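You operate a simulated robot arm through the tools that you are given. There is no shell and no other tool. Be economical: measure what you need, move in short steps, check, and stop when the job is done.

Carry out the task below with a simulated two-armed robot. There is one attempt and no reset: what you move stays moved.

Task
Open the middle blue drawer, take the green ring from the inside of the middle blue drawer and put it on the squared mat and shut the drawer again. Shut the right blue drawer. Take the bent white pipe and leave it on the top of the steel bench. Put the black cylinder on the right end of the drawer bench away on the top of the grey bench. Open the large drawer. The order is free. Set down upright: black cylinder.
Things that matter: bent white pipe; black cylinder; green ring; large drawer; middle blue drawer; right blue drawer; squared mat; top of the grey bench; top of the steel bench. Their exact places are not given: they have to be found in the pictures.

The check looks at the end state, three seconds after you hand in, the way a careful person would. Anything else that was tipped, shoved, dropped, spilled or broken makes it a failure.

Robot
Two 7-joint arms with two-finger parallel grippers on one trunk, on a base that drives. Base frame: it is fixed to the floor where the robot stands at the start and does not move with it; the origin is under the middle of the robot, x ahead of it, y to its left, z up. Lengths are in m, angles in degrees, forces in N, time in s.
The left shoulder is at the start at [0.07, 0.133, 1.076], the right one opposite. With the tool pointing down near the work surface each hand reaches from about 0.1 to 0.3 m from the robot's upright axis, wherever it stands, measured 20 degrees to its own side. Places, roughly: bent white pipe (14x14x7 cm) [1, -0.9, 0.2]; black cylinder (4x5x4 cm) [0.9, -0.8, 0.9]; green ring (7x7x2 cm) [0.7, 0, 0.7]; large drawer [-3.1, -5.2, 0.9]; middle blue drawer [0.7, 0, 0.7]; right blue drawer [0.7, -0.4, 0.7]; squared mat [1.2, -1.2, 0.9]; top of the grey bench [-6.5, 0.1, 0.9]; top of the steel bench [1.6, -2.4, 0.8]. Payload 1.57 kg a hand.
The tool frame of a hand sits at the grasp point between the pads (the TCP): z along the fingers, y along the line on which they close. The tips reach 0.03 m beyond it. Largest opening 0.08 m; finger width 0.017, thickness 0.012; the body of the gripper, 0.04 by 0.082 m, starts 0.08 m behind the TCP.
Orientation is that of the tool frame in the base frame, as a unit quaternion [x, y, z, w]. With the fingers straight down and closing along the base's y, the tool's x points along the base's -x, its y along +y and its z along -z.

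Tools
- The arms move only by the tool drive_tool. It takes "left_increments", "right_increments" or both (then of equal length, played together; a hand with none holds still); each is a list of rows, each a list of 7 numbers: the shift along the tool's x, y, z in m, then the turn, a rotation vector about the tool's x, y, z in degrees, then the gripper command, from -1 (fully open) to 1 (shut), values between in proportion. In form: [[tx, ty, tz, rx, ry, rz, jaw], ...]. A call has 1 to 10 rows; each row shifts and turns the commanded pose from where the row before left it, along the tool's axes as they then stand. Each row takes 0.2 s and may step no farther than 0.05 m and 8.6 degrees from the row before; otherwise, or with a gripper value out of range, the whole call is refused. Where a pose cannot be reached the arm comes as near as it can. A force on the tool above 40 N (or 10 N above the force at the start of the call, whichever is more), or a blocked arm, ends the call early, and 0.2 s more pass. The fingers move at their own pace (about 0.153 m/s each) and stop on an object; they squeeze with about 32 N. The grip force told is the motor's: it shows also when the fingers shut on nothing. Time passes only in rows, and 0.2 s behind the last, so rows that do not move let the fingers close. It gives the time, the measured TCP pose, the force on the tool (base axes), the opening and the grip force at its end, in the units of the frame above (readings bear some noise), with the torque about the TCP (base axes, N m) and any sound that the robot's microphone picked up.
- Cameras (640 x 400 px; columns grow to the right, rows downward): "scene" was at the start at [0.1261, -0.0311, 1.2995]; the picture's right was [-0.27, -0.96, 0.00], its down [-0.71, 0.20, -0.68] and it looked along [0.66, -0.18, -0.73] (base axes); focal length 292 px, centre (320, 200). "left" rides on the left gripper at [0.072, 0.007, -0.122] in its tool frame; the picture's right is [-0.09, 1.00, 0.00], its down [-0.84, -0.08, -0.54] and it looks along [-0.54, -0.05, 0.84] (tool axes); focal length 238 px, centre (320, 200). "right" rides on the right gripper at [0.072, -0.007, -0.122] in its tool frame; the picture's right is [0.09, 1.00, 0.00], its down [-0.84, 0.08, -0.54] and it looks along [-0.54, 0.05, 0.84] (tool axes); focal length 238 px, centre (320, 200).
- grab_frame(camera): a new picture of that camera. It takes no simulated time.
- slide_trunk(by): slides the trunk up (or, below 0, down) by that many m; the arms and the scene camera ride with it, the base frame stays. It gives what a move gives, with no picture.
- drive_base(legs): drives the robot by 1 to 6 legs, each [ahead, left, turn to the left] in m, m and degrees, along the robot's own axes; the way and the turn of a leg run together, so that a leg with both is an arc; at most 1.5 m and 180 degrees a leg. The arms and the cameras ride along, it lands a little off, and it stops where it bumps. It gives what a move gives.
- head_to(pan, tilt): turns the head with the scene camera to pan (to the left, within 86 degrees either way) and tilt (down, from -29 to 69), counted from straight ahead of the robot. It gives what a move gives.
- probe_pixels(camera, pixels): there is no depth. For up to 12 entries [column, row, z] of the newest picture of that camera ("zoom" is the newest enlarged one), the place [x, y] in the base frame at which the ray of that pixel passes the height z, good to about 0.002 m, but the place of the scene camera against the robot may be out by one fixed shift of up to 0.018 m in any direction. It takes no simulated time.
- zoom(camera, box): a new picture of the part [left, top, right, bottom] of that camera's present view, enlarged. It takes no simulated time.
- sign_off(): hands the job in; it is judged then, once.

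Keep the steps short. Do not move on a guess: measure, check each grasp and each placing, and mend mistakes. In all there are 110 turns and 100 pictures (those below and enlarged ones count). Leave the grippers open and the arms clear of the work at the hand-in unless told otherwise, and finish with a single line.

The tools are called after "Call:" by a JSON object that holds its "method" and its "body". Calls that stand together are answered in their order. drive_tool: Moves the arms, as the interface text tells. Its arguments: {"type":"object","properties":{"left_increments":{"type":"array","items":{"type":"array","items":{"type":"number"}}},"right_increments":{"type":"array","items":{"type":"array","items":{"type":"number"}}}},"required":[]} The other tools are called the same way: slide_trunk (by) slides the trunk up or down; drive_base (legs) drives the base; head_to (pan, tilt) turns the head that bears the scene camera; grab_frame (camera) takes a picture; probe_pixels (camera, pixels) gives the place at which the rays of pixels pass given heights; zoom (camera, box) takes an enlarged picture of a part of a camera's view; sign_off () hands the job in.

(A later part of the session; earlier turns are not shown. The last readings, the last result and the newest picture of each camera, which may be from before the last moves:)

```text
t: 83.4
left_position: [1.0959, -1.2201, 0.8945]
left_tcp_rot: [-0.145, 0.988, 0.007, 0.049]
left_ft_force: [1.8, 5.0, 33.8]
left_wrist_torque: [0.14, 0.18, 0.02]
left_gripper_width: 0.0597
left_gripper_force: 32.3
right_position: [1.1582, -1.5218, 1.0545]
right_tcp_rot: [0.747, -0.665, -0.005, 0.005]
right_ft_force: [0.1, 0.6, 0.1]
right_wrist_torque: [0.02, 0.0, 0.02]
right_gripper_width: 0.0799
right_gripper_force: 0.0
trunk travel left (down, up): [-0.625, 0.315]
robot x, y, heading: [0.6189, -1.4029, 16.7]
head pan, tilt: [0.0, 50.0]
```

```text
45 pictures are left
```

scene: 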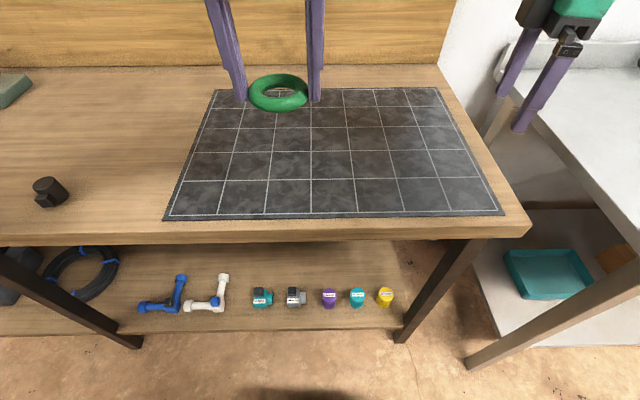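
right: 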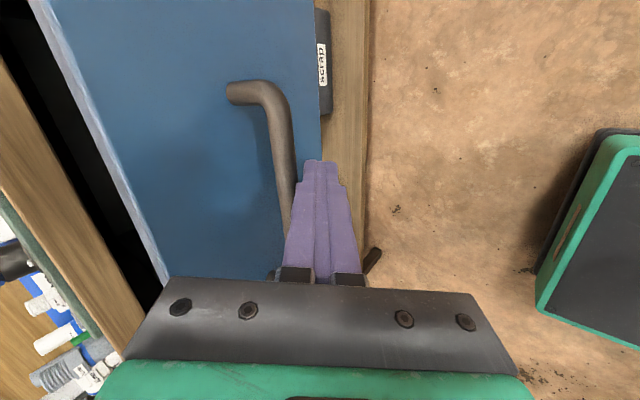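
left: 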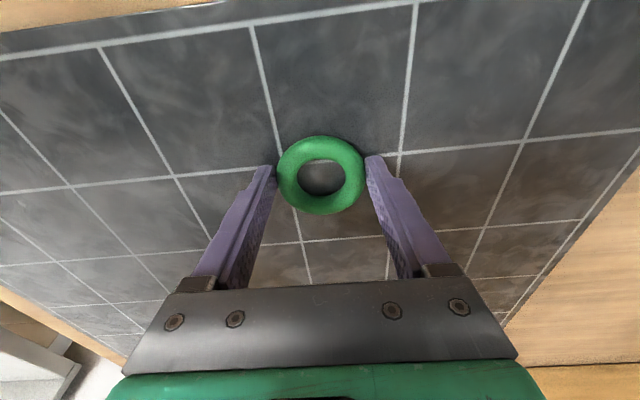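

Contact (34 N) at z 0.8945, so the surface is ≈0.862. I ease up 2 mm, open, and lift.

Call:
{"method": "drive_tool", "body": {"left_increments": [[0, 0, -0.002, 0, 0, 0, 1], [0, 0, 0, 0, 0, 0, -1], [0, 0, 0, 0, 0, 0, -1], [0, 0, -0.03, 0, 0, 0, -1], [0, 0, -0.045, 0, 0, 0, -1], [0.01, 0, -0.045, 0, 0, 0, -1], [0.03, 0, -0.035, 0, 0, 0, -1], [0.035, 0, -0.03, 0, 0, 0, -1]]}}

Call:
{"method": "grab_frame", "body": {"camera": "scene"}}

```text
t: 85.2
left_position: [1.0092, -1.2475, 1.0672]
left_tcp_rot: [-0.145, 0.988, 0.007, 0.043]
left_ft_force: [-0.1, 0.1, -0.6]
left_wrist_torque: [0.02, -0.03, 0.01]
left_gripper_width: 0.0798
left_gripper_force: 0.1
right_position: [1.1595, -1.5207, 1.0536]
right_tcp_rot: [0.747, -0.665, -0.006, 0.005]
right_ft_force: [-0.2, 0.2, 0.4]
right_wrist_torque: [0.01, -0.01, -0.02]
right_gripper_width: 0.0802
right_gripper_force: 0.0
trunk travel left (down, up): [-0.625, 0.315]
robot x, y, heading: [0.6161, -1.4055, 16.6]
head pan, tilt: [0.0, 50.0]
```

```text
44 pictures are left
```

scene: 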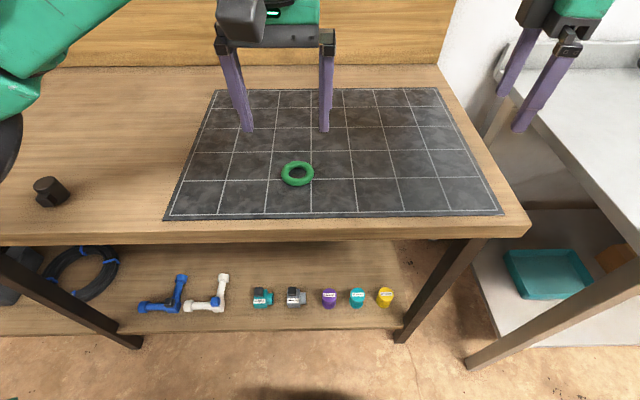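

The ring lies on the mat. Next, the pipe, with the left hand: I back off, move left 0.36, lower the trunk, and look.

Call:
{"method": "drive_base", "body": {"legs": [[-0.42, 0, 0], [0, 0.36, 0]]}}

Call:
{"method": "slide_trunk", "body": {"by": -0.55}}

Call:
{"method": "grab_frame", "body": {"camera": "left"}}

Call:
{"method": "grab_frame", "body": {"camera": "scene"}}

```text
t: 89.7
left_position: [0.5042, -1.0177, 1.0659]
left_tcp_rot: [-0.151, 0.988, 0.007, 0.042]
left_ft_force: [-0.4, -0.5, 0.2]
left_wrist_torque: [0.04, 0.0, -0.02]
left_gripper_width: 0.0799
left_gripper_force: 0.0
right_position: [0.6574, -1.2906, 1.0511]
right_tcp_rot: [0.751, -0.661, -0.006, 0.005]
right_ft_force: [-0.2, -0.5, -0.6]
right_wrist_torque: [-0.01, 0.02, 0.0]
right_gripper_width: 0.0799
right_gripper_force: 0.1
trunk travel left (down, up): [-0.625, 0.315]
robot x, y, heading: [0.1098, -1.1813, 17.6]
head pan, tilt: [0.0, 50.0]
```

```text
refused: -0.55 is not a number from -0.4 to 0.4
```

```text
43 pictures are left
```

left: 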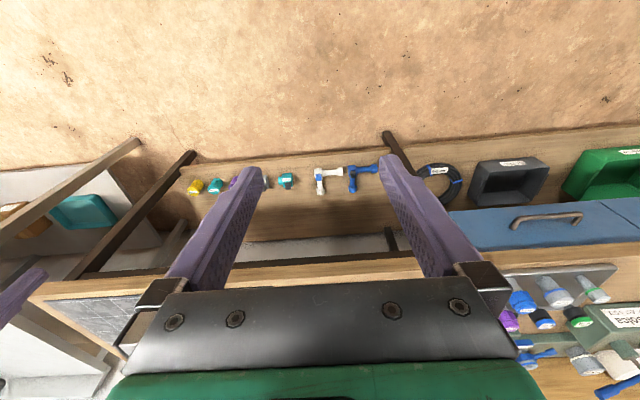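

```text
42 pictures are left
```

scene: 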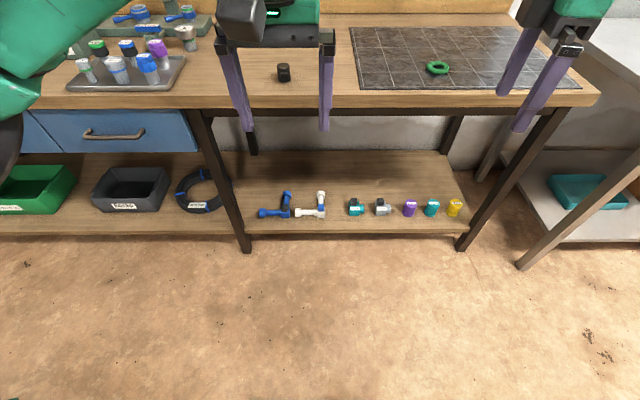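

I lower the trunk in two strokes.

Call:
{"method": "slide_trunk", "body": {"by": -0.4}}

Call:
{"method": "slide_trunk", "body": {"by": -0.18}}

Call:
{"method": "grab_frame", "body": {"camera": "left"}}

Call:
{"method": "grab_frame", "body": {"camera": "scene"}}

```text
t: 93.5
left_position: [0.5033, -1.0173, 0.6677]
left_tcp_rot: [-0.151, 0.988, 0.007, 0.042]
left_ft_force: [0.2, 0.8, -0.7]
left_wrist_torque: [-0.02, 0.01, -0.05]
left_gripper_width: 0.08
left_gripper_force: 0.1
right_position: [0.6567, -1.2912, 0.652]
right_tcp_rot: [0.751, -0.661, -0.006, 0.005]
right_ft_force: [0.1, -0.2, 0.3]
right_wrist_torque: [-0.03, 0.01, 0.0]
right_gripper_width: 0.0799
right_gripper_force: 0.0
trunk travel left (down, up): [-0.225, 0.715]
robot x, y, heading: [0.1129, -1.1836, 17.3]
head pan, tilt: [0.0, 50.0]
```

```text
t: 95.5
left_position: [0.5033, -1.0162, 0.4877]
left_tcp_rot: [-0.152, 0.987, 0.008, 0.042]
left_ft_force: [-0.8, -0.2, -0.1]
left_wrist_torque: [0.01, 0.03, 0.03]
left_gripper_width: 0.08
left_gripper_force: 0.1
right_position: [0.6567, -1.2908, 0.4715]
right_tcp_rot: [0.751, -0.661, -0.006, 0.005]
right_ft_force: [-0.2, -1.1, 0.6]
right_wrist_torque: [0.03, 0.0, 0.01]
right_gripper_width: 0.08
right_gripper_force: 0.0
trunk travel left (down, up): [-0.045, 0.895]
robot x, y, heading: [0.1104, -1.1791, 17.4]
head pan, tilt: [0.0, 50.0]
```

```text
41 pictures are left
```

left: 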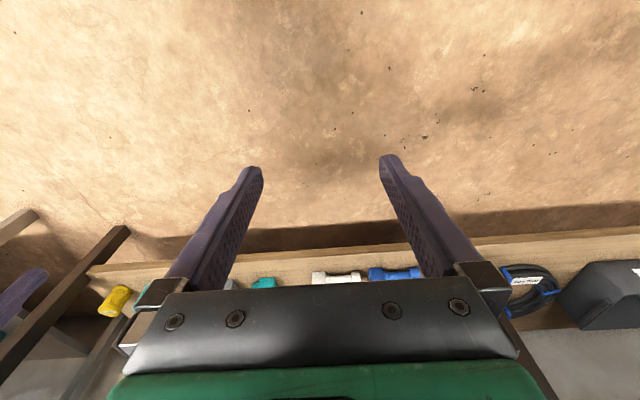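

```text
40 pictures are left
```

scene: 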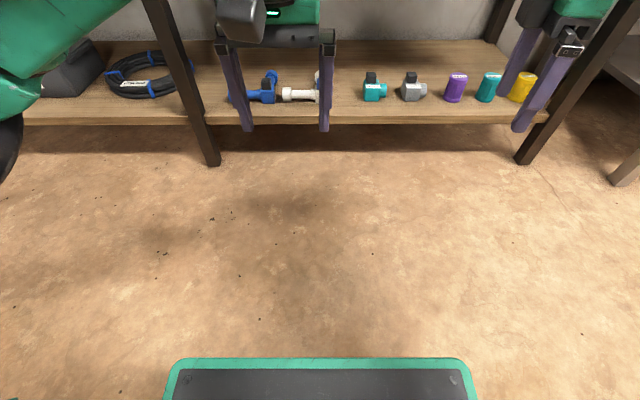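

Call:
{"method": "probe_pixels", "body": {"camera": "scene", "pixels": [[285, 95, 0.21], [318, 94, 0.21], [320, 75, 0.21], [372, 90, 0.21], [230, 95, 0.21], [300, 123, 0.19], [200, 120, 0.25]]}}

Call:
{"method": "drive_base", "body": {"legs": [[0.3, 0, 0]]}}

Call:
{"method": "grab_frame", "body": {"camera": "left"}}

```text
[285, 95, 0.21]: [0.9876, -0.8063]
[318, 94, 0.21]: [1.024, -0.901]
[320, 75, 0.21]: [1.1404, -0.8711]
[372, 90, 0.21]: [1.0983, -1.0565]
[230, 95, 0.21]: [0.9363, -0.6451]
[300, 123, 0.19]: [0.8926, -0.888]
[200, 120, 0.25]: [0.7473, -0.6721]
```

```text
t: 97.6
left_position: [0.7935, -0.9255, 0.4875]
left_tcp_rot: [-0.152, 0.987, 0.008, 0.042]
left_ft_force: [-0.5, -0.2, -0.3]
left_wrist_torque: [0.03, -0.01, 0.04]
left_gripper_width: 0.0801
left_gripper_force: 0.1
right_position: [0.9486, -1.1987, 0.4728]
right_tcp_rot: [0.751, -0.66, -0.006, 0.006]
right_ft_force: [0.0, 0.8, 0.8]
right_wrist_torque: [0.03, 0.01, 0.0]
right_gripper_width: 0.08
right_gripper_force: 0.2
trunk travel left (down, up): [-0.045, 0.895]
robot x, y, heading: [0.4021, -1.0921, 17.6]
head pan, tilt: [0.0, 50.0]
```

```text
39 pictures are left
```

left: 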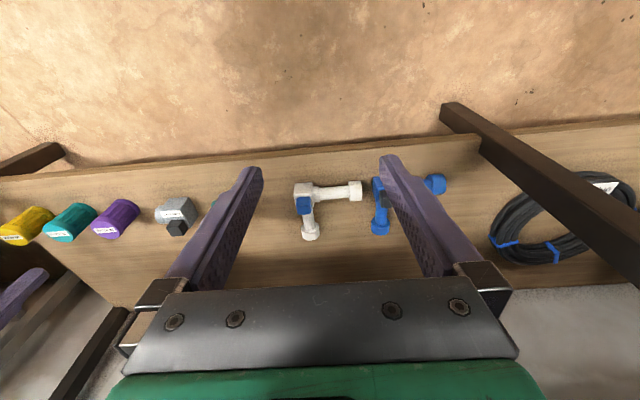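

Call:
{"method": "zoom", "body": {"camera": "left", "box": [260, 150, 420, 250]}}

Call:
{"method": "probe_pixels", "body": {"camera": "left", "pixels": [[305, 195, 0.21], [310, 232, 0.21], [308, 215, 0.21], [355, 190, 0.21], [303, 215, 0.21], [314, 215, 0.21], [304, 206, 0.25], [335, 193, 0.21]]}}

```text
4.00 times, centred on (340, 200) of left
```

zoom: 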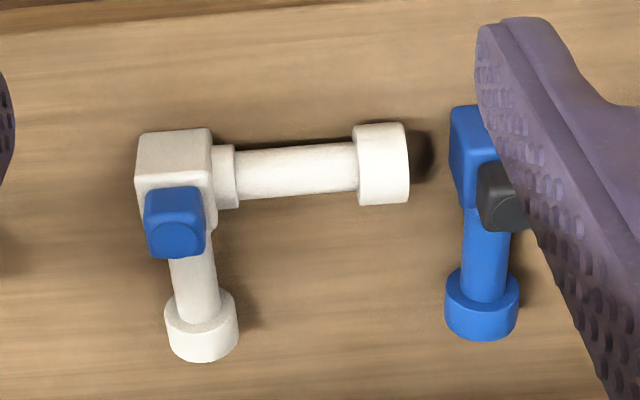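

```text
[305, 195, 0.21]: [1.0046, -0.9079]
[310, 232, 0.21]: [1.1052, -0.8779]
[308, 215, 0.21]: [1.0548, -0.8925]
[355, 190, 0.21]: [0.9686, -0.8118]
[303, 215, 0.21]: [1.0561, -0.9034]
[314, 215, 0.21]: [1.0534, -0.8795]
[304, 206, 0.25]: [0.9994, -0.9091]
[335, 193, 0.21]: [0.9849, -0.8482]
```

The pipe's forward tube mid is at ≈(1.067,-0.889), axis z≈0.207. I drive 0.2 ahead and 0.047 right, then recheck.

Call:
{"method": "drive_base", "body": {"legs": [[0.2, -0.047, 0]]}}

Call:
{"method": "grab_frame", "body": {"camera": "left"}}

```text
t: 99.2
left_position: [0.9991, -0.9073, 0.4877]
left_tcp_rot: [-0.155, 0.987, 0.008, 0.042]
left_ft_force: [-0.7, 0.3, 0.3]
left_wrist_torque: [-0.01, -0.02, -0.01]
left_gripper_width: 0.0799
left_gripper_force: 0.1
right_position: [1.1554, -1.1776, 0.473]
right_tcp_rot: [0.754, -0.657, -0.006, 0.005]
right_ft_force: [-0.8, -0.8, 0.8]
right_wrist_torque: [0.0, -0.02, -0.01]
right_gripper_width: 0.0801
right_gripper_force: 0.1
trunk travel left (down, up): [-0.045, 0.895]
robot x, y, heading: [0.6086, -1.0771, 17.7]
head pan, tilt: [0.0, 50.0]
```

```text
37 pictures are left
```

left: 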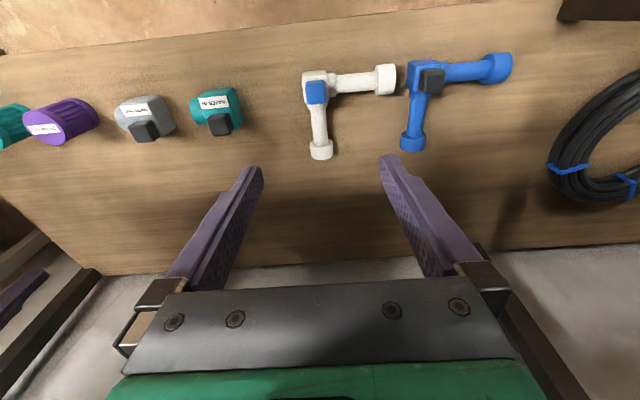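

Call:
{"method": "probe_pixels", "body": {"camera": "left", "pixels": [[319, 123, 0.21], [321, 150, 0.21], [316, 80, 0.21], [312, 123, 0.21], [326, 123, 0.21], [385, 80, 0.21], [412, 140, 0.21], [319, 105, 0.21]]}}

```text
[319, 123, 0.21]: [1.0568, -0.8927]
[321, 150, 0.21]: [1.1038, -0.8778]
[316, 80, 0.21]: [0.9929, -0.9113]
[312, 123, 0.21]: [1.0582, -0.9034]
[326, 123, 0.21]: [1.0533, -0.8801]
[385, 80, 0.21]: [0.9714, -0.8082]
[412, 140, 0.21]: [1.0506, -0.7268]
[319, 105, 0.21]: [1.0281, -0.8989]
```

Target TCP (1.063,-0.891,0.227). I move 6.6 cm ahead and descend, fingers open.

Call:
{"method": "drive_tool", "body": {"left_increments": [[-0.033, -0.0015, 0.003, 0, 0, 0, -1], [-0.033, -0.0015, 0.003, 0, 0, 0, -1], [0.0038, 0, 0.043, 0, 0, 0, -1], [0.0038, 0, 0.043, 0, 0, 0, -1], [0.0038, 0, 0.043, 0, 0, 0, -1], [0.0038, 0, 0.043, 0, 0, 0, -1], [0.0038, 0, 0.043, 0, 0, 0, -1], [0.0025, 0, 0.03, 0, 0, 0, -1]]}}

Call:
{"method": "grab_frame", "body": {"camera": "left"}}

```text
t: 101.0
left_position: [1.0653, -0.8884, 0.2436]
left_tcp_rot: [-0.156, 0.987, 0.008, 0.043]
left_ft_force: [-0.1, -1.0, 0.9]
left_wrist_torque: [-0.02, 0.01, 0.03]
left_gripper_width: 0.0801
left_gripper_force: 0.1
right_position: [1.1558, -1.1785, 0.4723]
right_tcp_rot: [0.754, -0.657, -0.006, 0.005]
right_ft_force: [0.9, 0.3, -1.0]
right_wrist_torque: [0.01, 0.01, 0.0]
right_gripper_width: 0.0796
right_gripper_force: 0.1
trunk travel left (down, up): [-0.045, 0.895]
robot x, y, heading: [0.6082, -1.0718, 18.1]
head pan, tilt: [0.0, 50.0]
```

```text
36 pictures are left
```

left: 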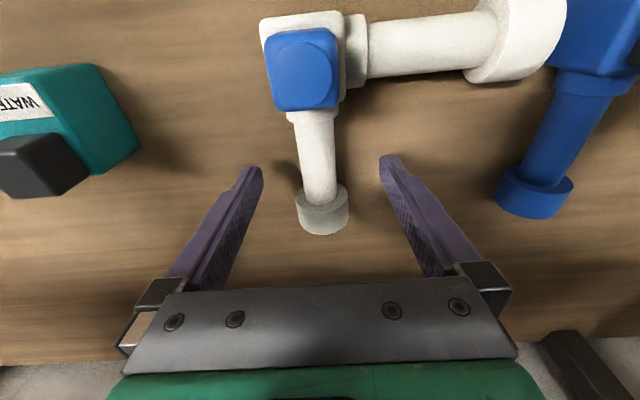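

Tube lies between the tips. Down 1.7 cm and close.

Call:
{"method": "drive_tool", "body": {"left_increments": [[0.0015, -0.002, 0.017, 0, 0, 0, -1], [0, 0, 0, 0, 0, 0, 1], [0, 0, 0, 0, 0, 0, 1], [0, 0, 0, 0, 0, 0, 1]]}}

Call:
{"method": "drive_tool", "body": {"left_increments": [[-0.003, 0, -0.03, 0, 0, 0, 1], [-0.003, 0, -0.04, 0, 0, 0, 1], [-0.003, 0, -0.04, 0, 0, 0, 1]]}}

Call:
{"method": "grab_frame", "body": {"camera": "left"}}

```text
t: 102.0
left_position: [1.0653, -0.8906, 0.2255]
left_tcp_rot: [-0.155, 0.987, 0.008, 0.042]
left_ft_force: [1.2, -0.1, 0.7]
left_wrist_torque: [-0.04, -0.03, 0.02]
left_gripper_width: 0.0243
left_gripper_force: 31.5
right_position: [1.155, -1.1784, 0.4709]
right_tcp_rot: [0.753, -0.657, -0.006, 0.005]
right_ft_force: [-0.6, 0.0, -0.2]
right_wrist_torque: [0.01, 0.0, 0.01]
right_gripper_width: 0.0798
right_gripper_force: 0.1
trunk travel left (down, up): [-0.045, 0.895]
robot x, y, heading: [0.6067, -1.0745, 17.8]
head pan, tilt: [0.0, 50.0]
```

```text
t: 102.8
left_position: [1.0641, -0.8895, 0.3377]
left_tcp_rot: [-0.155, 0.987, 0.008, 0.043]
left_ft_force: [0.4, 0.7, -0.8]
left_wrist_torque: [0.02, -0.09, 0.01]
left_gripper_width: 0.0244
left_gripper_force: 32.2
right_position: [1.1553, -1.1776, 0.4711]
right_tcp_rot: [0.754, -0.657, -0.007, 0.005]
right_ft_force: [0.5, 0.4, -0.5]
right_wrist_torque: [-0.01, 0.02, -0.01]
right_gripper_width: 0.08
right_gripper_force: 0.0
trunk travel left (down, up): [-0.045, 0.895]
robot x, y, heading: [0.6089, -1.074, 18.0]
head pan, tilt: [0.0, 50.0]
```

```text
35 pictures are left
```

left: 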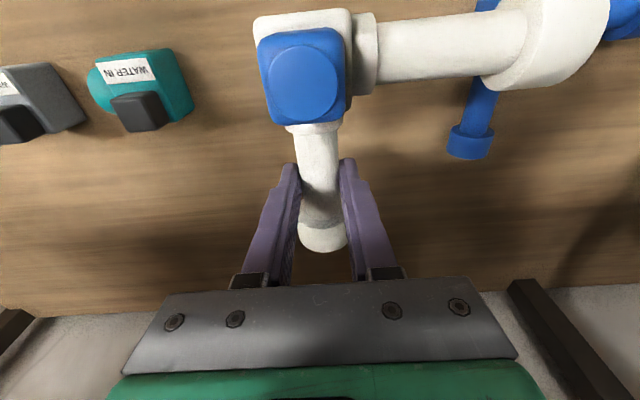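

Pipe gripped (2.4 cm). I lift a bit more, back out, raise the trunk 0.6, drive right toward the steel bench and look.

Call:
{"method": "drive_tool", "body": {"left_increments": [[-0.003, 0, -0.04, 0, 0, 0, 1], [-0.003, 0, -0.03, 0, 0, 0, 1]]}}

Call:
{"method": "drive_base", "body": {"legs": [[-0.55, 0, 0]]}}

Call:
{"method": "slide_trunk", "body": {"by": 0.4}}

Call:
{"method": "slide_trunk", "body": {"by": 0.25}}

Call:
{"method": "drive_base", "body": {"legs": [[0, -1.3, -1]]}}

Call:
{"method": "grab_frame", "body": {"camera": "scene"}}

```text
t: 103.4
left_position: [1.0632, -0.8894, 0.4044]
left_tcp_rot: [-0.156, 0.987, 0.008, 0.042]
left_ft_force: [1.1, 0.0, -2.1]
left_wrist_torque: [0.0, -0.08, 0.01]
left_gripper_width: 0.0243
left_gripper_force: 31.9
right_position: [1.1542, -1.178, 0.4711]
right_tcp_rot: [0.754, -0.657, -0.006, 0.005]
right_ft_force: [0.2, 0.3, 0.3]
right_wrist_torque: [0.01, 0.05, 0.0]
right_gripper_width: 0.08
right_gripper_force: 0.0
trunk travel left (down, up): [-0.045, 0.895]
robot x, y, heading: [0.6074, -1.0774, 17.6]
head pan, tilt: [0.0, 50.0]
```

```text
t: 106.6
left_position: [0.5449, -1.0565, 0.4036]
left_tcp_rot: [-0.156, 0.987, 0.008, 0.041]
left_ft_force: [-0.1, 0.3, -2.0]
left_wrist_torque: [0.01, -0.05, 0.03]
left_gripper_width: 0.0243
left_gripper_force: 31.9
right_position: [0.6364, -1.3448, 0.4728]
right_tcp_rot: [0.754, -0.657, -0.006, 0.006]
right_ft_force: [0.8, 0.2, 0.2]
right_wrist_torque: [0.02, -0.01, 0.02]
right_gripper_width: 0.0801
right_gripper_force: 0.1
trunk travel left (down, up): [-0.045, 0.895]
robot x, y, heading: [0.0924, -1.2434, 18.4]
head pan, tilt: [0.0, 50.0]
```

```text
t: 110.4
left_position: [0.5466, -1.0567, 0.8039]
left_tcp_rot: [-0.156, 0.987, 0.008, 0.042]
left_ft_force: [0.2, 0.5, -2.0]
left_wrist_torque: [0.02, -0.11, -0.01]
left_gripper_width: 0.0246
left_gripper_force: 31.6
right_position: [0.6377, -1.344, 0.8721]
right_tcp_rot: [0.754, -0.657, -0.006, 0.005]
right_ft_force: [0.6, 0.6, -0.8]
right_wrist_torque: [0.03, 0.02, 0.0]
right_gripper_width: 0.0801
right_gripper_force: 0.0
trunk travel left (down, up): [-0.445, 0.495]
robot x, y, heading: [0.0914, -1.2437, 17.8]
head pan, tilt: [0.0, 50.0]
```

```text
t: 113.0
left_position: [0.5467, -1.0553, 1.0547]
left_tcp_rot: [-0.156, 0.987, 0.009, 0.043]
left_ft_force: [0.9, -1.4, -2.3]
left_wrist_torque: [0.0, -0.07, -0.02]
left_gripper_width: 0.0245
left_gripper_force: 32.2
right_position: [0.6378, -1.344, 1.1216]
right_tcp_rot: [0.754, -0.656, -0.006, 0.005]
right_ft_force: [-0.7, -0.3, -0.5]
right_wrist_torque: [0.01, -0.01, -0.02]
right_gripper_width: 0.0797
right_gripper_force: 0.0
trunk travel left (down, up): [-0.695, 0.245]
robot x, y, heading: [0.0927, -1.243, 18.1]
head pan, tilt: [0.0, 50.0]
```

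```text
t: 119.6
left_position: [0.9384, -2.3172, 1.0527]
left_tcp_rot: [-0.144, 0.989, 0.008, 0.042]
left_ft_force: [0.3, 0.2, -1.7]
left_wrist_torque: [0.0, -0.08, -0.02]
left_gripper_width: 0.0247
left_gripper_force: 31.4
right_position: [1.0213, -2.608, 1.1218]
right_tcp_rot: [0.746, -0.666, -0.005, 0.005]
right_ft_force: [-0.4, -0.4, -0.2]
right_wrist_torque: [0.01, 0.0, 0.03]
right_gripper_width: 0.0802
right_gripper_force: 0.1
trunk travel left (down, up): [-0.695, 0.245]
robot x, y, heading: [0.4768, -2.4984, 16.7]
head pan, tilt: [0.0, 50.0]
```

```text
34 pictures are left
```

scene: 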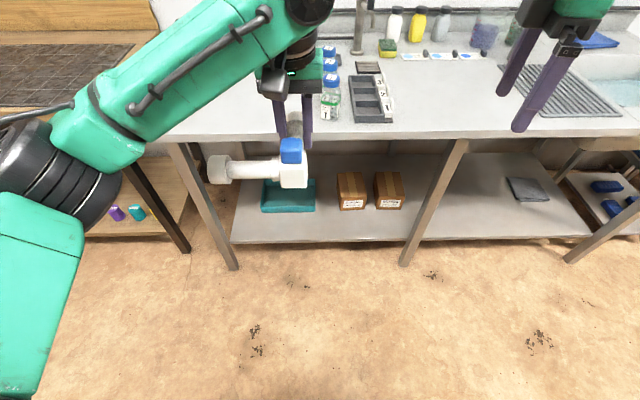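

Free surface on the bench: left part (200–290, 70–130) and centre (410–490, 75–125). I measure these.

Call:
{"method": "probe_pixels", "body": {"camera": "scene", "pixels": [[165, 140, 0.84], [220, 137, 0.84], [320, 122, 0.84], [355, 122, 0.84], [395, 120, 0.84], [400, 60, 0.84], [535, 118, 0.84], [500, 70, 0.84], [440, 135, 0.84], [150, 60, 0.84], [395, 120, 0.8], [440, 135, 0.8]]}}

Call:
{"method": "grab_frame", "body": {"camera": "left"}}

```text
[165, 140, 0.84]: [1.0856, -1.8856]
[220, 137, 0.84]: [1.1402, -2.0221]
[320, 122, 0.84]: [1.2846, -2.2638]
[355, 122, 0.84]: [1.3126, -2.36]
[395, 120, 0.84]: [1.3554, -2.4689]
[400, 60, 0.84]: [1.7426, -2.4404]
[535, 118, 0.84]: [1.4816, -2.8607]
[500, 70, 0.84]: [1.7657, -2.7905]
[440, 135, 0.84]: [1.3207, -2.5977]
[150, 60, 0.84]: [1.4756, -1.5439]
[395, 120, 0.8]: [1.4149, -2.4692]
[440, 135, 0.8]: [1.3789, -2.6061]
```

```text
33 pictures are left
```

left: 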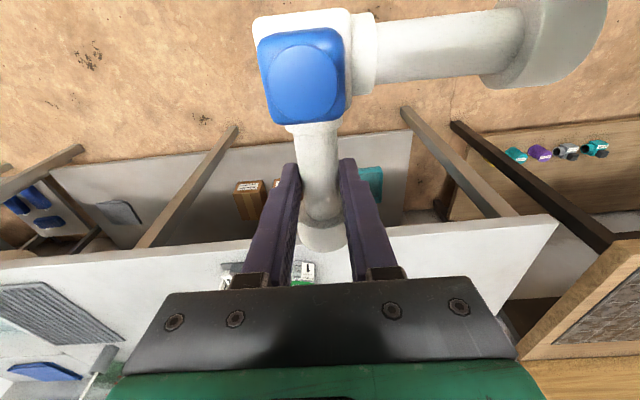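

I'll set it on the free left part: TCP at fwd≈0.69, s≈2.38. Drive left 0.11 and ahead 0.47.

Call:
{"method": "drive_base", "body": {"legs": [[0, 0.11, 0], [0.47, 0, 0]]}}

Call:
{"method": "grab_frame", "body": {"camera": "left"}}

Call:
{"method": "grab_frame", "body": {"camera": "scene"}}

```text
t: 123.1
left_position: [1.3554, -2.0916, 1.055]
left_tcp_rot: [-0.137, 0.99, 0.007, 0.043]
left_ft_force: [0.2, -0.5, -2.1]
left_wrist_torque: [0.02, -0.07, -0.05]
left_gripper_width: 0.0243
left_gripper_force: 32.2
right_position: [1.4359, -2.3838, 1.124]
right_tcp_rot: [0.741, -0.671, -0.006, 0.005]
right_ft_force: [-0.2, 0.3, 0.1]
right_wrist_torque: [-0.01, 0.0, 0.0]
right_gripper_width: 0.0802
right_gripper_force: 0.0
trunk travel left (down, up): [-0.695, 0.245]
robot x, y, heading: [0.8919, -2.2616, 15.5]
head pan, tilt: [0.0, 50.0]
```

```text
32 pictures are left
```

left: 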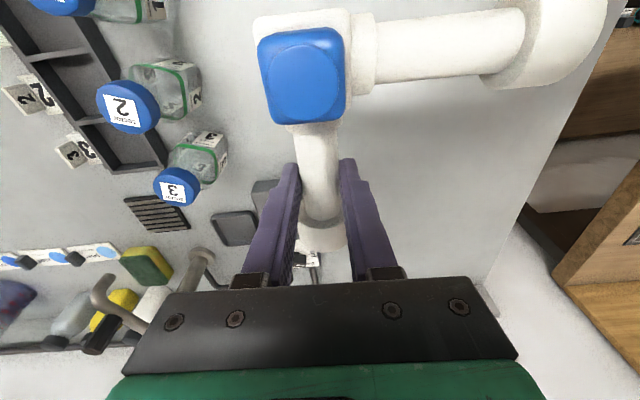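

```text
31 pictures are left
```

scene: 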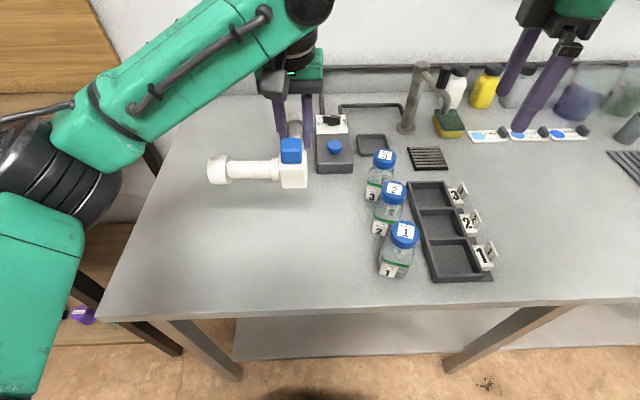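

Call:
{"method": "probe_pixels", "body": {"camera": "scene", "pixels": [[316, 172, 0.83], [316, 140, 0.83], [380, 200, 0.83], [380, 270, 0.83], [100, 318, 0.83], [300, 308, 0.83], [195, 100, 0.83]]}}

Call:
{"method": "probe_pixels", "body": {"camera": "left", "pixels": [[250, 195, 0.83], [212, 225, 0.83], [170, 205, 0.9], [310, 255, 0.83], [225, 180, 0.83], [610, 10, 0.83], [475, 290, 0.83]]}}

```text
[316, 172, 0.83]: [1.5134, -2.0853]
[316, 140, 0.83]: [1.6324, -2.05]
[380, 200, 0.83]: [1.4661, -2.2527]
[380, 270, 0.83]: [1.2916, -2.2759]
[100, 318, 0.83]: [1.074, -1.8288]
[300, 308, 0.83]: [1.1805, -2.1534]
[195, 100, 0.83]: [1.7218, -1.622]
```

```text
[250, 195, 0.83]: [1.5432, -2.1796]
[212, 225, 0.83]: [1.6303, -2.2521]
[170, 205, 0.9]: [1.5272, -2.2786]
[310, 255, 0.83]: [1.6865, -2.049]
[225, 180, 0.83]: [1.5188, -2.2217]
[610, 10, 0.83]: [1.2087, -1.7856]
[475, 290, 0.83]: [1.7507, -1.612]
```

Clear spot below. I descend 0.13, then in small steps until contact.

Call:
{"method": "drive_tool", "body": {"left_increments": [[0.003, 0, 0.04, 0, 0, 0, 1], [0.003, 0, 0.04, 0, 0, 0, 1], [0.003, 0, 0.04, 0, 0, 0, 1], [0, 0, 0.02, 0, 0, 0, 1]]}}

Call:
{"method": "grab_frame", "body": {"camera": "left"}}

```text
t: 124.1
left_position: [1.3596, -2.0919, 0.9121]
left_tcp_rot: [-0.138, 0.99, 0.007, 0.042]
left_ft_force: [-0.1, 0.2, -2.1]
left_wrist_torque: [-0.03, -0.06, -0.01]
left_gripper_width: 0.0245
left_gripper_force: 31.9
right_position: [1.4358, -2.383, 1.1219]
right_tcp_rot: [0.742, -0.671, -0.006, 0.005]
right_ft_force: [0.2, -0.4, 0.2]
right_wrist_torque: [-0.02, -0.02, -0.02]
right_gripper_width: 0.08
right_gripper_force: 0.0
trunk travel left (down, up): [-0.695, 0.245]
robot x, y, heading: [0.8958, -2.2627, 15.8]
head pan, tilt: [0.0, 50.0]
```

```text
30 pictures are left
```

left: 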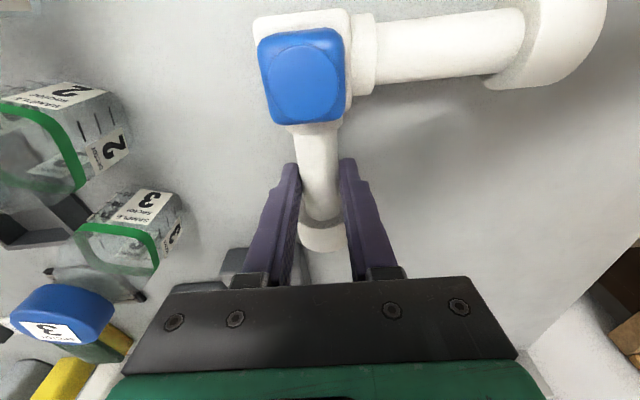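

Call:
{"method": "drive_tool", "body": {"left_increments": [[0.001, 0, 0.01, 0, 0, 0, 1], [0.001, 0, 0.01, 0, 0, 0, 1], [0, 0, 0.005, 0, 0, 0, 1], [0, 0, 0.005, 0, 0, 0, 1]]}}

Call:
{"method": "drive_tool", "body": {"left_increments": [[0, 0, 0.004, 0, 0, 0, 1], [0, 0, 0.004, 0, 0, 0, 1]]}}

```text
t: 125.1
left_position: [1.359, -2.0909, 0.8855]
left_tcp_rot: [-0.137, 0.99, 0.006, 0.044]
left_ft_force: [2.7, 0.6, 12.2]
left_wrist_torque: [-0.2, 0.81, 0.01]
left_gripper_width: 0.0244
left_gripper_force: 32.0
right_position: [1.4347, -2.3846, 1.1218]
right_tcp_rot: [0.742, -0.671, -0.005, 0.004]
right_ft_force: [0.0, 0.3, 0.5]
right_wrist_torque: [-0.01, 0.0, 0.01]
right_gripper_width: 0.0801
right_gripper_force: 0.0
trunk travel left (down, up): [-0.695, 0.245]
robot x, y, heading: [0.8911, -2.2603, 15.7]
head pan, tilt: [0.0, 50.0]
```

```text
t: 125.7
left_position: [1.3596, -2.0915, 0.8818]
left_tcp_rot: [-0.137, 0.989, 0.007, 0.047]
left_ft_force: [5.4, 3.1, 35.7]
left_wrist_torque: [-0.13, 0.53, -0.1]
left_gripper_width: 0.0249
left_gripper_force: 32.4
right_position: [1.4309, -2.3851, 1.1249]
right_tcp_rot: [0.741, -0.671, -0.005, 0.003]
right_ft_force: [0.2, 0.3, 0.2]
right_wrist_torque: [0.01, -0.03, 0.0]
right_gripper_width: 0.0802
right_gripper_force: 0.0
trunk travel left (down, up): [-0.695, 0.245]
robot x, y, heading: [0.8959, -2.259, 15.6]
head pan, tilt: [0.0, 50.0]
```

Firm contact at z≈0.882. I ease up 1 mm, open, and retreat upward.

Call:
{"method": "drive_tool", "body": {"left_increments": [[0, 0, -0.002, 0, 0, 0, 1], [0, 0, 0, 0, 0, 0, -0.3], [0, 0, 0, 0, 0, 0, -0.3], [0, 0, -0.03, 0, 0, 0, -0.3], [0, 0, -0.045, 0, 0, 0, -0.3], [0, 0, -0.045, 0, 0, 0, -1], [0, 0, -0.045, 0, 0, 0, -1]]}}

Call:
{"method": "drive_base", "body": {"legs": [[-0.45, 0, 0], [0, 1.34, 1]]}}

Call:
{"method": "head_to", "body": {"pan": -40, "tilt": 30}}

Call:
{"method": "grab_frame", "body": {"camera": "scene"}}

Call:
{"method": "grab_frame", "body": {"camera": "left"}}

```text
t: 127.3
left_position: [1.3432, -2.0958, 1.0372]
left_tcp_rot: [-0.138, 0.99, 0.008, 0.041]
left_ft_force: [0.7, -0.4, 0.0]
left_wrist_torque: [-0.01, 0.01, -0.03]
left_gripper_width: 0.0801
left_gripper_force: 0.1
right_position: [1.4349, -2.3838, 1.1222]
right_tcp_rot: [0.742, -0.671, -0.006, 0.004]
right_ft_force: [-0.4, -0.4, -0.5]
right_wrist_torque: [0.04, 0.02, -0.01]
right_gripper_width: 0.0799
right_gripper_force: 0.1
trunk travel left (down, up): [-0.695, 0.245]
robot x, y, heading: [0.8897, -2.2631, 15.6]
head pan, tilt: [0.0, 50.0]
```

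```text
t: 136.3
left_position: [0.5017, -0.92, 1.0369]
left_tcp_rot: [-0.165, 0.985, 0.008, 0.041]
left_ft_force: [-0.9, -0.1, -0.4]
left_wrist_torque: [-0.02, -0.02, 0.05]
left_gripper_width: 0.0799
left_gripper_force: 0.0
right_position: [0.6077, -1.2034, 1.1219]
right_tcp_rot: [0.76, -0.65, -0.006, 0.005]
right_ft_force: [0.3, -0.3, 0.8]
right_wrist_torque: [-0.03, 0.0, 0.03]
right_gripper_width: 0.0801
right_gripper_force: 0.1
trunk travel left (down, up): [-0.695, 0.245]
robot x, y, heading: [0.0622, -1.1131, 18.8]
head pan, tilt: [0.0, 50.0]
```

```text
t: 137.4
left_position: [0.5015, -0.919, 1.036]
left_tcp_rot: [-0.165, 0.985, 0.008, 0.042]
left_ft_force: [0.3, -0.2, 1.0]
left_wrist_torque: [0.03, -0.03, -0.01]
left_gripper_width: 0.08
left_gripper_force: 0.0
right_position: [0.6074, -1.2034, 1.1221]
right_tcp_rot: [0.76, -0.65, -0.005, 0.005]
right_ft_force: [0.4, 0.5, -0.5]
right_wrist_torque: [0.0, 0.0, -0.01]
right_gripper_width: 0.0798
right_gripper_force: 0.1
trunk travel left (down, up): [-0.695, 0.245]
robot x, y, heading: [0.0586, -1.1089, 18.9]
head pan, tilt: [-40.0, 30.0]
```

```text
29 pictures are left
```

scene: 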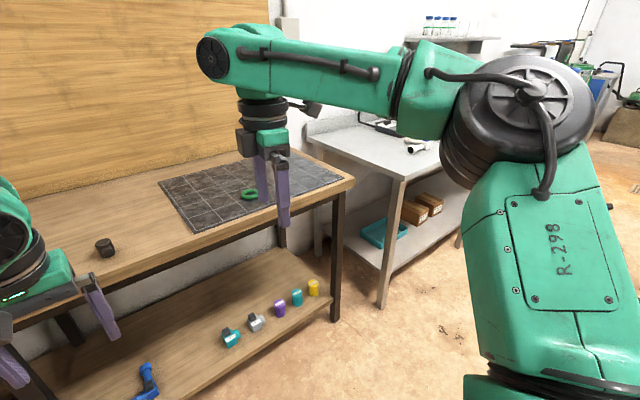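

```text
28 pictures are left
```

left: 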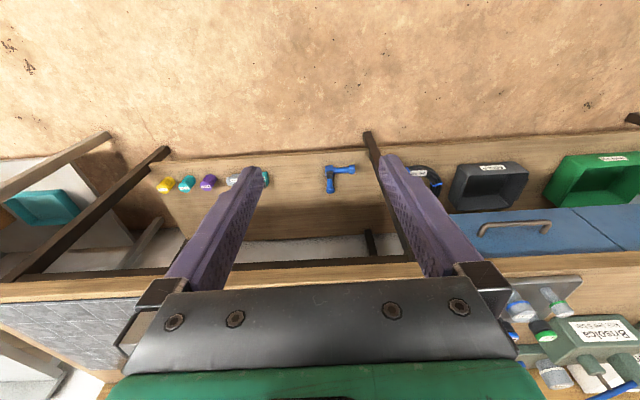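

The pipe rests on the steel bench. The black cylinder is at (105,250). I probe it, straighten heading, and drive forward.

Call:
{"method": "probe_pixels", "body": {"camera": "scene", "pixels": [[105, 255, 0.865], [105, 242, 0.9]]}}

Call:
{"method": "drive_base", "body": {"legs": [[0, 0, -2.2], [0.35, 0, 0]]}}

Call:
{"method": "grab_frame", "body": {"camera": "left"}}

```text
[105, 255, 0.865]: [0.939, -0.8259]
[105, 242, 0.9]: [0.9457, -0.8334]
```

```text
t: 140.0
left_position: [0.841, -0.8371, 1.0366]
left_tcp_rot: [-0.146, 0.988, 0.007, 0.043]
left_ft_force: [0.3, -0.8, 0.0]
left_wrist_torque: [0.01, 0.0, -0.03]
left_gripper_width: 0.0801
left_gripper_force: 0.1
right_position: [0.9362, -1.1237, 1.1223]
right_tcp_rot: [0.748, -0.664, -0.005, 0.005]
right_ft_force: [0.9, 0.0, 0.5]
right_wrist_torque: [-0.01, -0.03, -0.03]
right_gripper_width: 0.0797
right_gripper_force: 0.1
trunk travel left (down, up): [-0.695, 0.245]
robot x, y, heading: [0.3891, -1.0112, 16.8]
head pan, tilt: [-40.0, 30.0]
```

```text
27 pictures are left
```

left: 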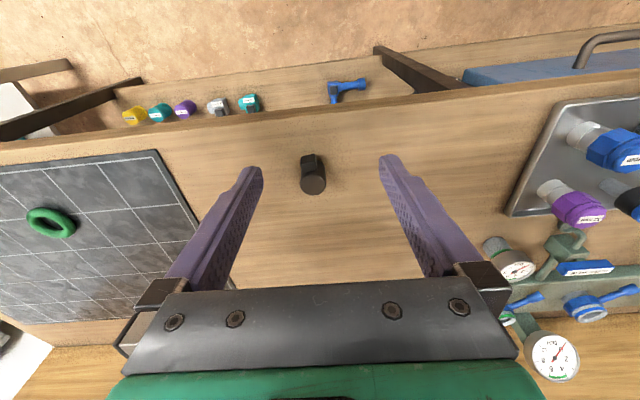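

Call:
{"method": "zoom", "body": {"camera": "left", "box": [272, 140, 352, 210]}}

Call:
{"method": "probe_pixels", "body": {"camera": "left", "pixels": [[313, 185, 0.905], [308, 166, 0.87], [300, 185, 0.905], [326, 185, 0.905]]}}

```text
5.71 times, centred on (312, 175) of left
```

zoom: 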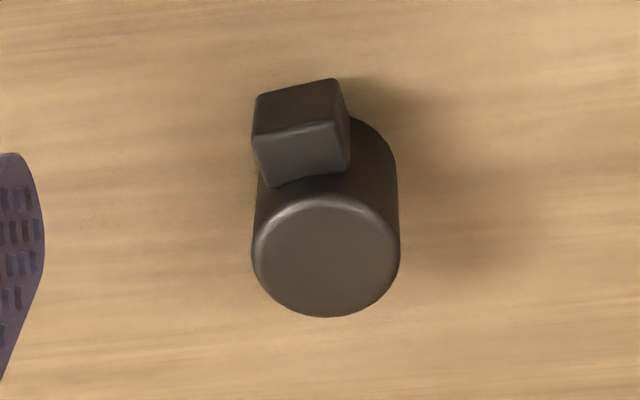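

```text
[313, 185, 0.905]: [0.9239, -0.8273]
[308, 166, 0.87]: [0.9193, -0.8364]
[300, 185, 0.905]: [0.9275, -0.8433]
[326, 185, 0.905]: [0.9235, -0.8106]
```

Cylinder axis ≈ (0.924,-0.827), with a lug towards the robot. I drive forward 0.08, right 0.014, rotate the hand -17° so the fingers clear the lug, then re-measure.

Call:
{"method": "drive_base", "body": {"legs": [[0.075, -0.014, 0]]}}

Call:
{"method": "drive_tool", "body": {"left_increments": [[0.002, 0, 0.03, 0, 0, -8.5, -1], [0.002, 0, 0.03, 0, 0, -8.5, -1]]}}

Call:
{"method": "grab_frame", "body": {"camera": "left"}}

```text
t: 141.1
left_position: [0.9136, -0.829, 1.0371]
left_tcp_rot: [-0.144, 0.989, 0.006, 0.045]
left_ft_force: [-0.3, -0.3, 0.0]
left_wrist_torque: [-0.01, -0.02, 0.0]
left_gripper_width: 0.08
left_gripper_force: 0.0
right_position: [1.0082, -1.1195, 1.1234]
right_tcp_rot: [0.746, -0.666, -0.005, 0.004]
right_ft_force: [0.0, 0.4, 0.6]
right_wrist_torque: [-0.01, -0.02, 0.02]
right_gripper_width: 0.0802
right_gripper_force: 0.0
trunk travel left (down, up): [-0.695, 0.245]
robot x, y, heading: [0.4635, -1.0034, 16.6]
head pan, tilt: [-40.0, 30.0]
```

```text
t: 141.7
left_position: [0.917, -0.8315, 0.977]
left_tcp_rot: [-0.29, 0.956, 0.001, 0.044]
left_ft_force: [0.1, 1.2, -0.7]
left_wrist_torque: [0.01, 0.04, 0.01]
left_gripper_width: 0.08
left_gripper_force: 0.1
right_position: [1.0101, -1.1187, 1.1224]
right_tcp_rot: [0.746, -0.666, -0.006, 0.006]
right_ft_force: [0.5, 0.1, -0.3]
right_wrist_torque: [0.02, 0.03, 0.01]
right_gripper_width: 0.0801
right_gripper_force: 0.0
trunk travel left (down, up): [-0.695, 0.245]
robot x, y, heading: [0.461, -1.0012, 16.4]
head pan, tilt: [-40.0, 30.0]
```

```text
25 pictures are left
```

left: 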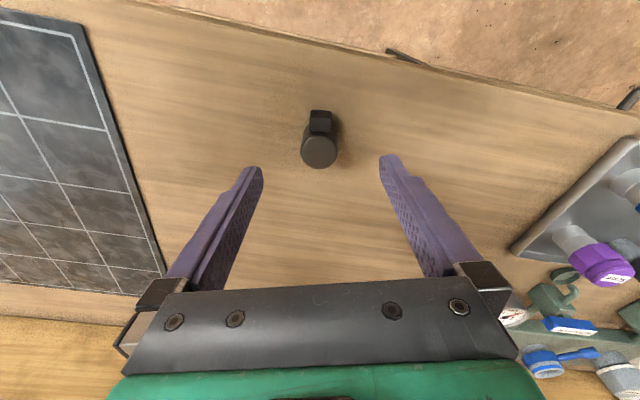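

Call:
{"method": "probe_pixels", "body": {"camera": "left", "pixels": [[319, 152, 0.9], [319, 152, 0.905], [301, 150, 0.9], [338, 150, 0.9]]}}

```text
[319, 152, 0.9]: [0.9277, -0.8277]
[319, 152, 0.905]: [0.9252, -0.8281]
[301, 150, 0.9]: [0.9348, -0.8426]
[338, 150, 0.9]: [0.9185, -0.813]
```

I descend 8 cm with an 8 mm forward correction and close.

Call:
{"method": "drive_tool", "body": {"left_increments": [[-0.007, -0.0024, 0.02, 0, 0, 0, -1], [0.0025, 0, 0.03, 0, 0, 0, -1], [0.0025, 0, 0.03, 0, 0, 0, -1], [0, 0, 0, 0, 0, 0, -1]]}}

Call:
{"method": "grab_frame", "body": {"camera": "left"}}

```text
t: 142.7
left_position: [0.9262, -0.8304, 0.8955]
left_tcp_rot: [-0.288, 0.957, 0.0, 0.044]
left_ft_force: [-0.1, 0.4, 0.1]
left_wrist_torque: [-0.02, 0.02, -0.03]
left_gripper_width: 0.0799
left_gripper_force: 0.0
right_position: [1.0098, -1.1192, 1.1217]
right_tcp_rot: [0.746, -0.665, -0.006, 0.005]
right_ft_force: [0.1, -0.7, -1.0]
right_wrist_torque: [-0.02, -0.01, 0.0]
right_gripper_width: 0.0798
right_gripper_force: 0.1
trunk travel left (down, up): [-0.695, 0.245]
robot x, y, heading: [0.4688, -1.0028, 16.3]
head pan, tilt: [-40.0, 30.0]
```

```text
24 pictures are left
```

left: 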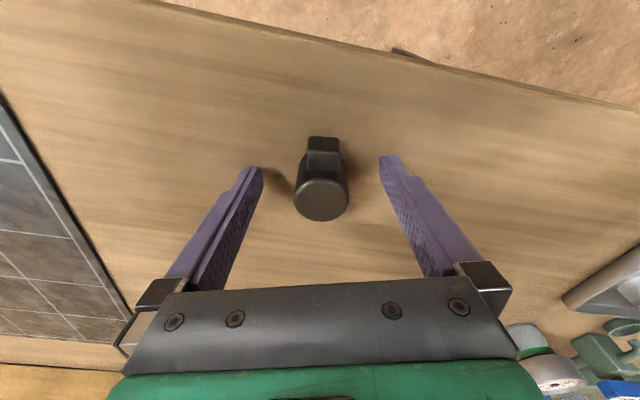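

Centred between the fingers. I close and lift 12 cm.

Call:
{"method": "drive_tool", "body": {"left_increments": [[0, 0, 0, 0, 0, 0, 1], [0, 0, 0, 0, 0, 0, 1], [0, 0, 0, 0, 0, 0, 1], [0, 0, -0.03, 0, 0, 0, 1], [-0.003, 0, -0.045, 0, 0, 0, 1], [-0.003, 0, -0.045, 0, 0, 0, 1]]}}

Call:
{"method": "grab_frame", "body": {"camera": "left"}}

```text
t: 144.1
left_position: [0.9243, -0.83, 1.0178]
left_tcp_rot: [-0.289, 0.956, 0.001, 0.043]
left_ft_force: [0.5, -0.3, -1.0]
left_wrist_torque: [-0.02, 0.01, -0.05]
left_gripper_width: 0.0334
left_gripper_force: 31.6
right_position: [1.0106, -1.1181, 1.1219]
right_tcp_rot: [0.746, -0.666, -0.005, 0.005]
right_ft_force: [-0.4, -0.4, -0.4]
right_wrist_torque: [0.03, 0.01, 0.01]
right_gripper_width: 0.0799
right_gripper_force: 0.0
trunk travel left (down, up): [-0.695, 0.245]
robot x, y, heading: [0.4673, -1.0041, 16.5]
head pan, tilt: [-40.0, 30.0]
```

```text
23 pictures are left
```

left: 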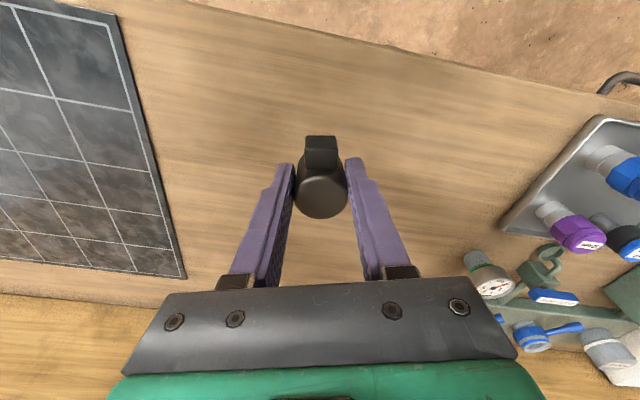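

Cylinder held (3.3 cm). I back off 0.6, turn to face −x, and look for the grey bench.

Call:
{"method": "drive_base", "body": {"legs": [[-0.6, 0, 0], [0, 0, 163.5]]}}

Call:
{"method": "head_to", "body": {"pan": 0, "tilt": 12}}

Call:
{"method": "grab_frame", "body": {"camera": "scene"}}

Call:
{"method": "head_to", "body": {"pan": 60, "tilt": 12}}

Call:
{"method": "grab_frame", "body": {"camera": "scene"}}

```text
t: 154.2
left_position: [-0.5939, -1.2233, 1.0156]
left_tcp_rot: [0.986, 0.159, -0.043, -0.006]
left_ft_force: [0.7, 0.1, -0.9]
left_wrist_torque: [0.01, 0.01, 0.03]
left_gripper_width: 0.0334
left_gripper_force: 32.0
right_position: [-0.6007, -0.9235, 1.1222]
right_tcp_rot: [0.758, 0.652, 0.004, 0.007]
right_ft_force: [-0.1, 0.3, 0.1]
right_wrist_torque: [-0.01, -0.03, 0.0]
right_gripper_width: 0.08
right_gripper_force: 0.0
trunk travel left (down, up): [-0.695, 0.245]
robot x, y, heading: [-0.1074, -1.1744, -178.9]
head pan, tilt: [-40.0, 30.0]
```

```text
t: 155.3
left_position: [-0.5932, -1.2233, 1.0161]
left_tcp_rot: [0.986, 0.16, -0.043, -0.006]
left_ft_force: [-0.2, -0.1, -0.6]
left_wrist_torque: [0.02, 0.01, -0.02]
left_gripper_width: 0.0334
left_gripper_force: 32.4
right_position: [-0.6011, -0.9229, 1.1218]
right_tcp_rot: [0.759, 0.651, 0.005, 0.006]
right_ft_force: [-0.2, 0.4, -0.8]
right_wrist_torque: [0.0, -0.04, 0.01]
right_gripper_width: 0.0801
right_gripper_force: 0.0
trunk travel left (down, up): [-0.695, 0.245]
robot x, y, heading: [-0.1045, -1.1794, -178.7]
head pan, tilt: [0.0, 12.0]
```

```text
22 pictures are left
```

scene: 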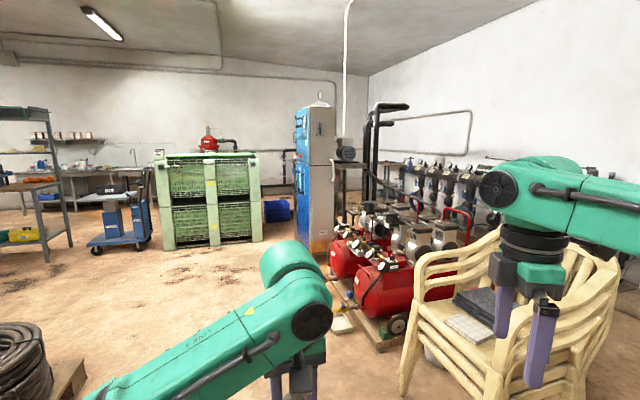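

```text
t: 156.6
left_position: [-0.5927, -1.2232, 1.0174]
left_tcp_rot: [0.986, 0.159, -0.043, -0.006]
left_ft_force: [0.1, 0.0, -1.1]
left_wrist_torque: [0.01, 0.0, 0.01]
left_gripper_width: 0.0335
left_gripper_force: 32.0
right_position: [-0.6004, -0.9234, 1.1226]
right_tcp_rot: [0.759, 0.651, 0.005, 0.006]
right_ft_force: [0.0, -0.1, 1.5]
right_wrist_torque: [-0.02, 0.04, 0.01]
right_gripper_width: 0.08
right_gripper_force: 0.0
trunk travel left (down, up): [-0.695, 0.245]
robot x, y, heading: [-0.1082, -1.1749, -178.5]
head pan, tilt: [60.0, 12.0]
```

```text
21 pictures are left
```

scene: 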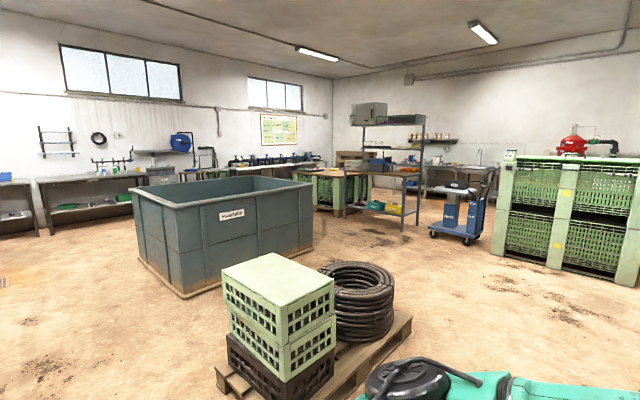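

I probe floor points of the obstacles along the way. First I point the head forward again to get a current picture.

Call:
{"method": "head_to", "body": {"pan": -10, "tilt": 12}}

Call:
{"method": "grab_frame", "body": {"camera": "scene"}}

Call:
{"method": "zoom", "body": {"camera": "scene", "box": [80, 90, 460, 330]}}

```text
t: 158.0
left_position: [-0.5929, -1.2231, 1.0163]
left_tcp_rot: [0.986, 0.158, -0.043, -0.005]
left_ft_force: [0.3, 0.2, -0.6]
left_wrist_torque: [0.01, -0.01, 0.01]
left_gripper_width: 0.0333
left_gripper_force: 32.4
right_position: [-0.5998, -0.9235, 1.1219]
right_tcp_rot: [0.758, 0.652, 0.004, 0.006]
right_ft_force: [-0.3, 0.1, 0.7]
right_wrist_torque: [-0.02, 0.0, -0.01]
right_gripper_width: 0.0801
right_gripper_force: 0.0
trunk travel left (down, up): [-0.695, 0.245]
robot x, y, heading: [-0.1026, -1.1757, -178.6]
head pan, tilt: [-10.0, 12.0]
```

```text
20 pictures are left
```

scene: 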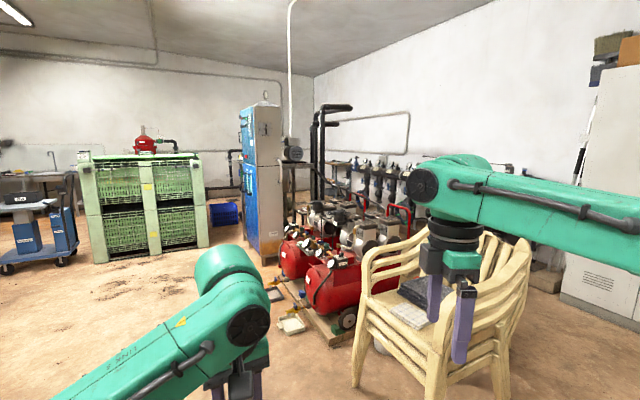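

```text
1.67 times, centred on (270, 210) of scene
```

zoom: 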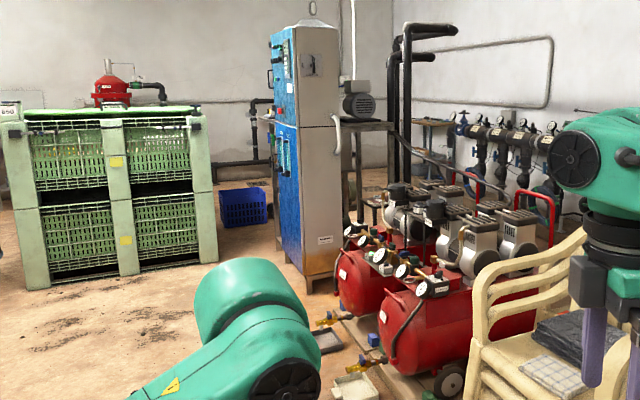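

Call:
{"method": "probe_pixels", "body": {"camera": "scene", "pixels": [[261, 264, 0.0], [248, 243, 0.0], [210, 247, 0.0], [100, 262, 0.0], [285, 333, 0.0], [340, 350, 0.0], [355, 388, 0.0], [290, 161, 0.9], [312, 163, 0.9], [330, 195, 0.45], [240, 222, 0.0], [270, 300, 0.0]]}}

Call:
{"method": "zoom", "body": {"camera": "scene", "box": [230, 130, 350, 270]}}

```text
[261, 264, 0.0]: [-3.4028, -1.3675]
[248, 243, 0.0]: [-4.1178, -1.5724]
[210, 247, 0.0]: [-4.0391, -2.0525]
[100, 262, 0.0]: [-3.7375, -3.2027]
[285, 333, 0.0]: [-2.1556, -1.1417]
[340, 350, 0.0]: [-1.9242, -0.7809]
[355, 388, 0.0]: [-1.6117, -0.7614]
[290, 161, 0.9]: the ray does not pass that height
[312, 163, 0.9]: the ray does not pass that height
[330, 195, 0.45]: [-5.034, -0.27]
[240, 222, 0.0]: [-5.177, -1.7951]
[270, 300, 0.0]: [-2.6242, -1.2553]
```

```text
2.86 times, centred on (290, 200) of scene
```

zoom: 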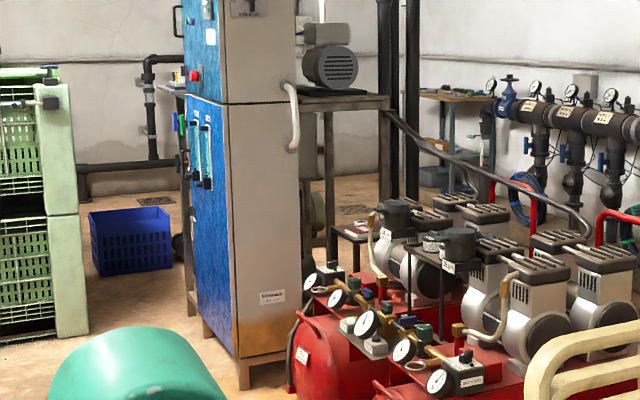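

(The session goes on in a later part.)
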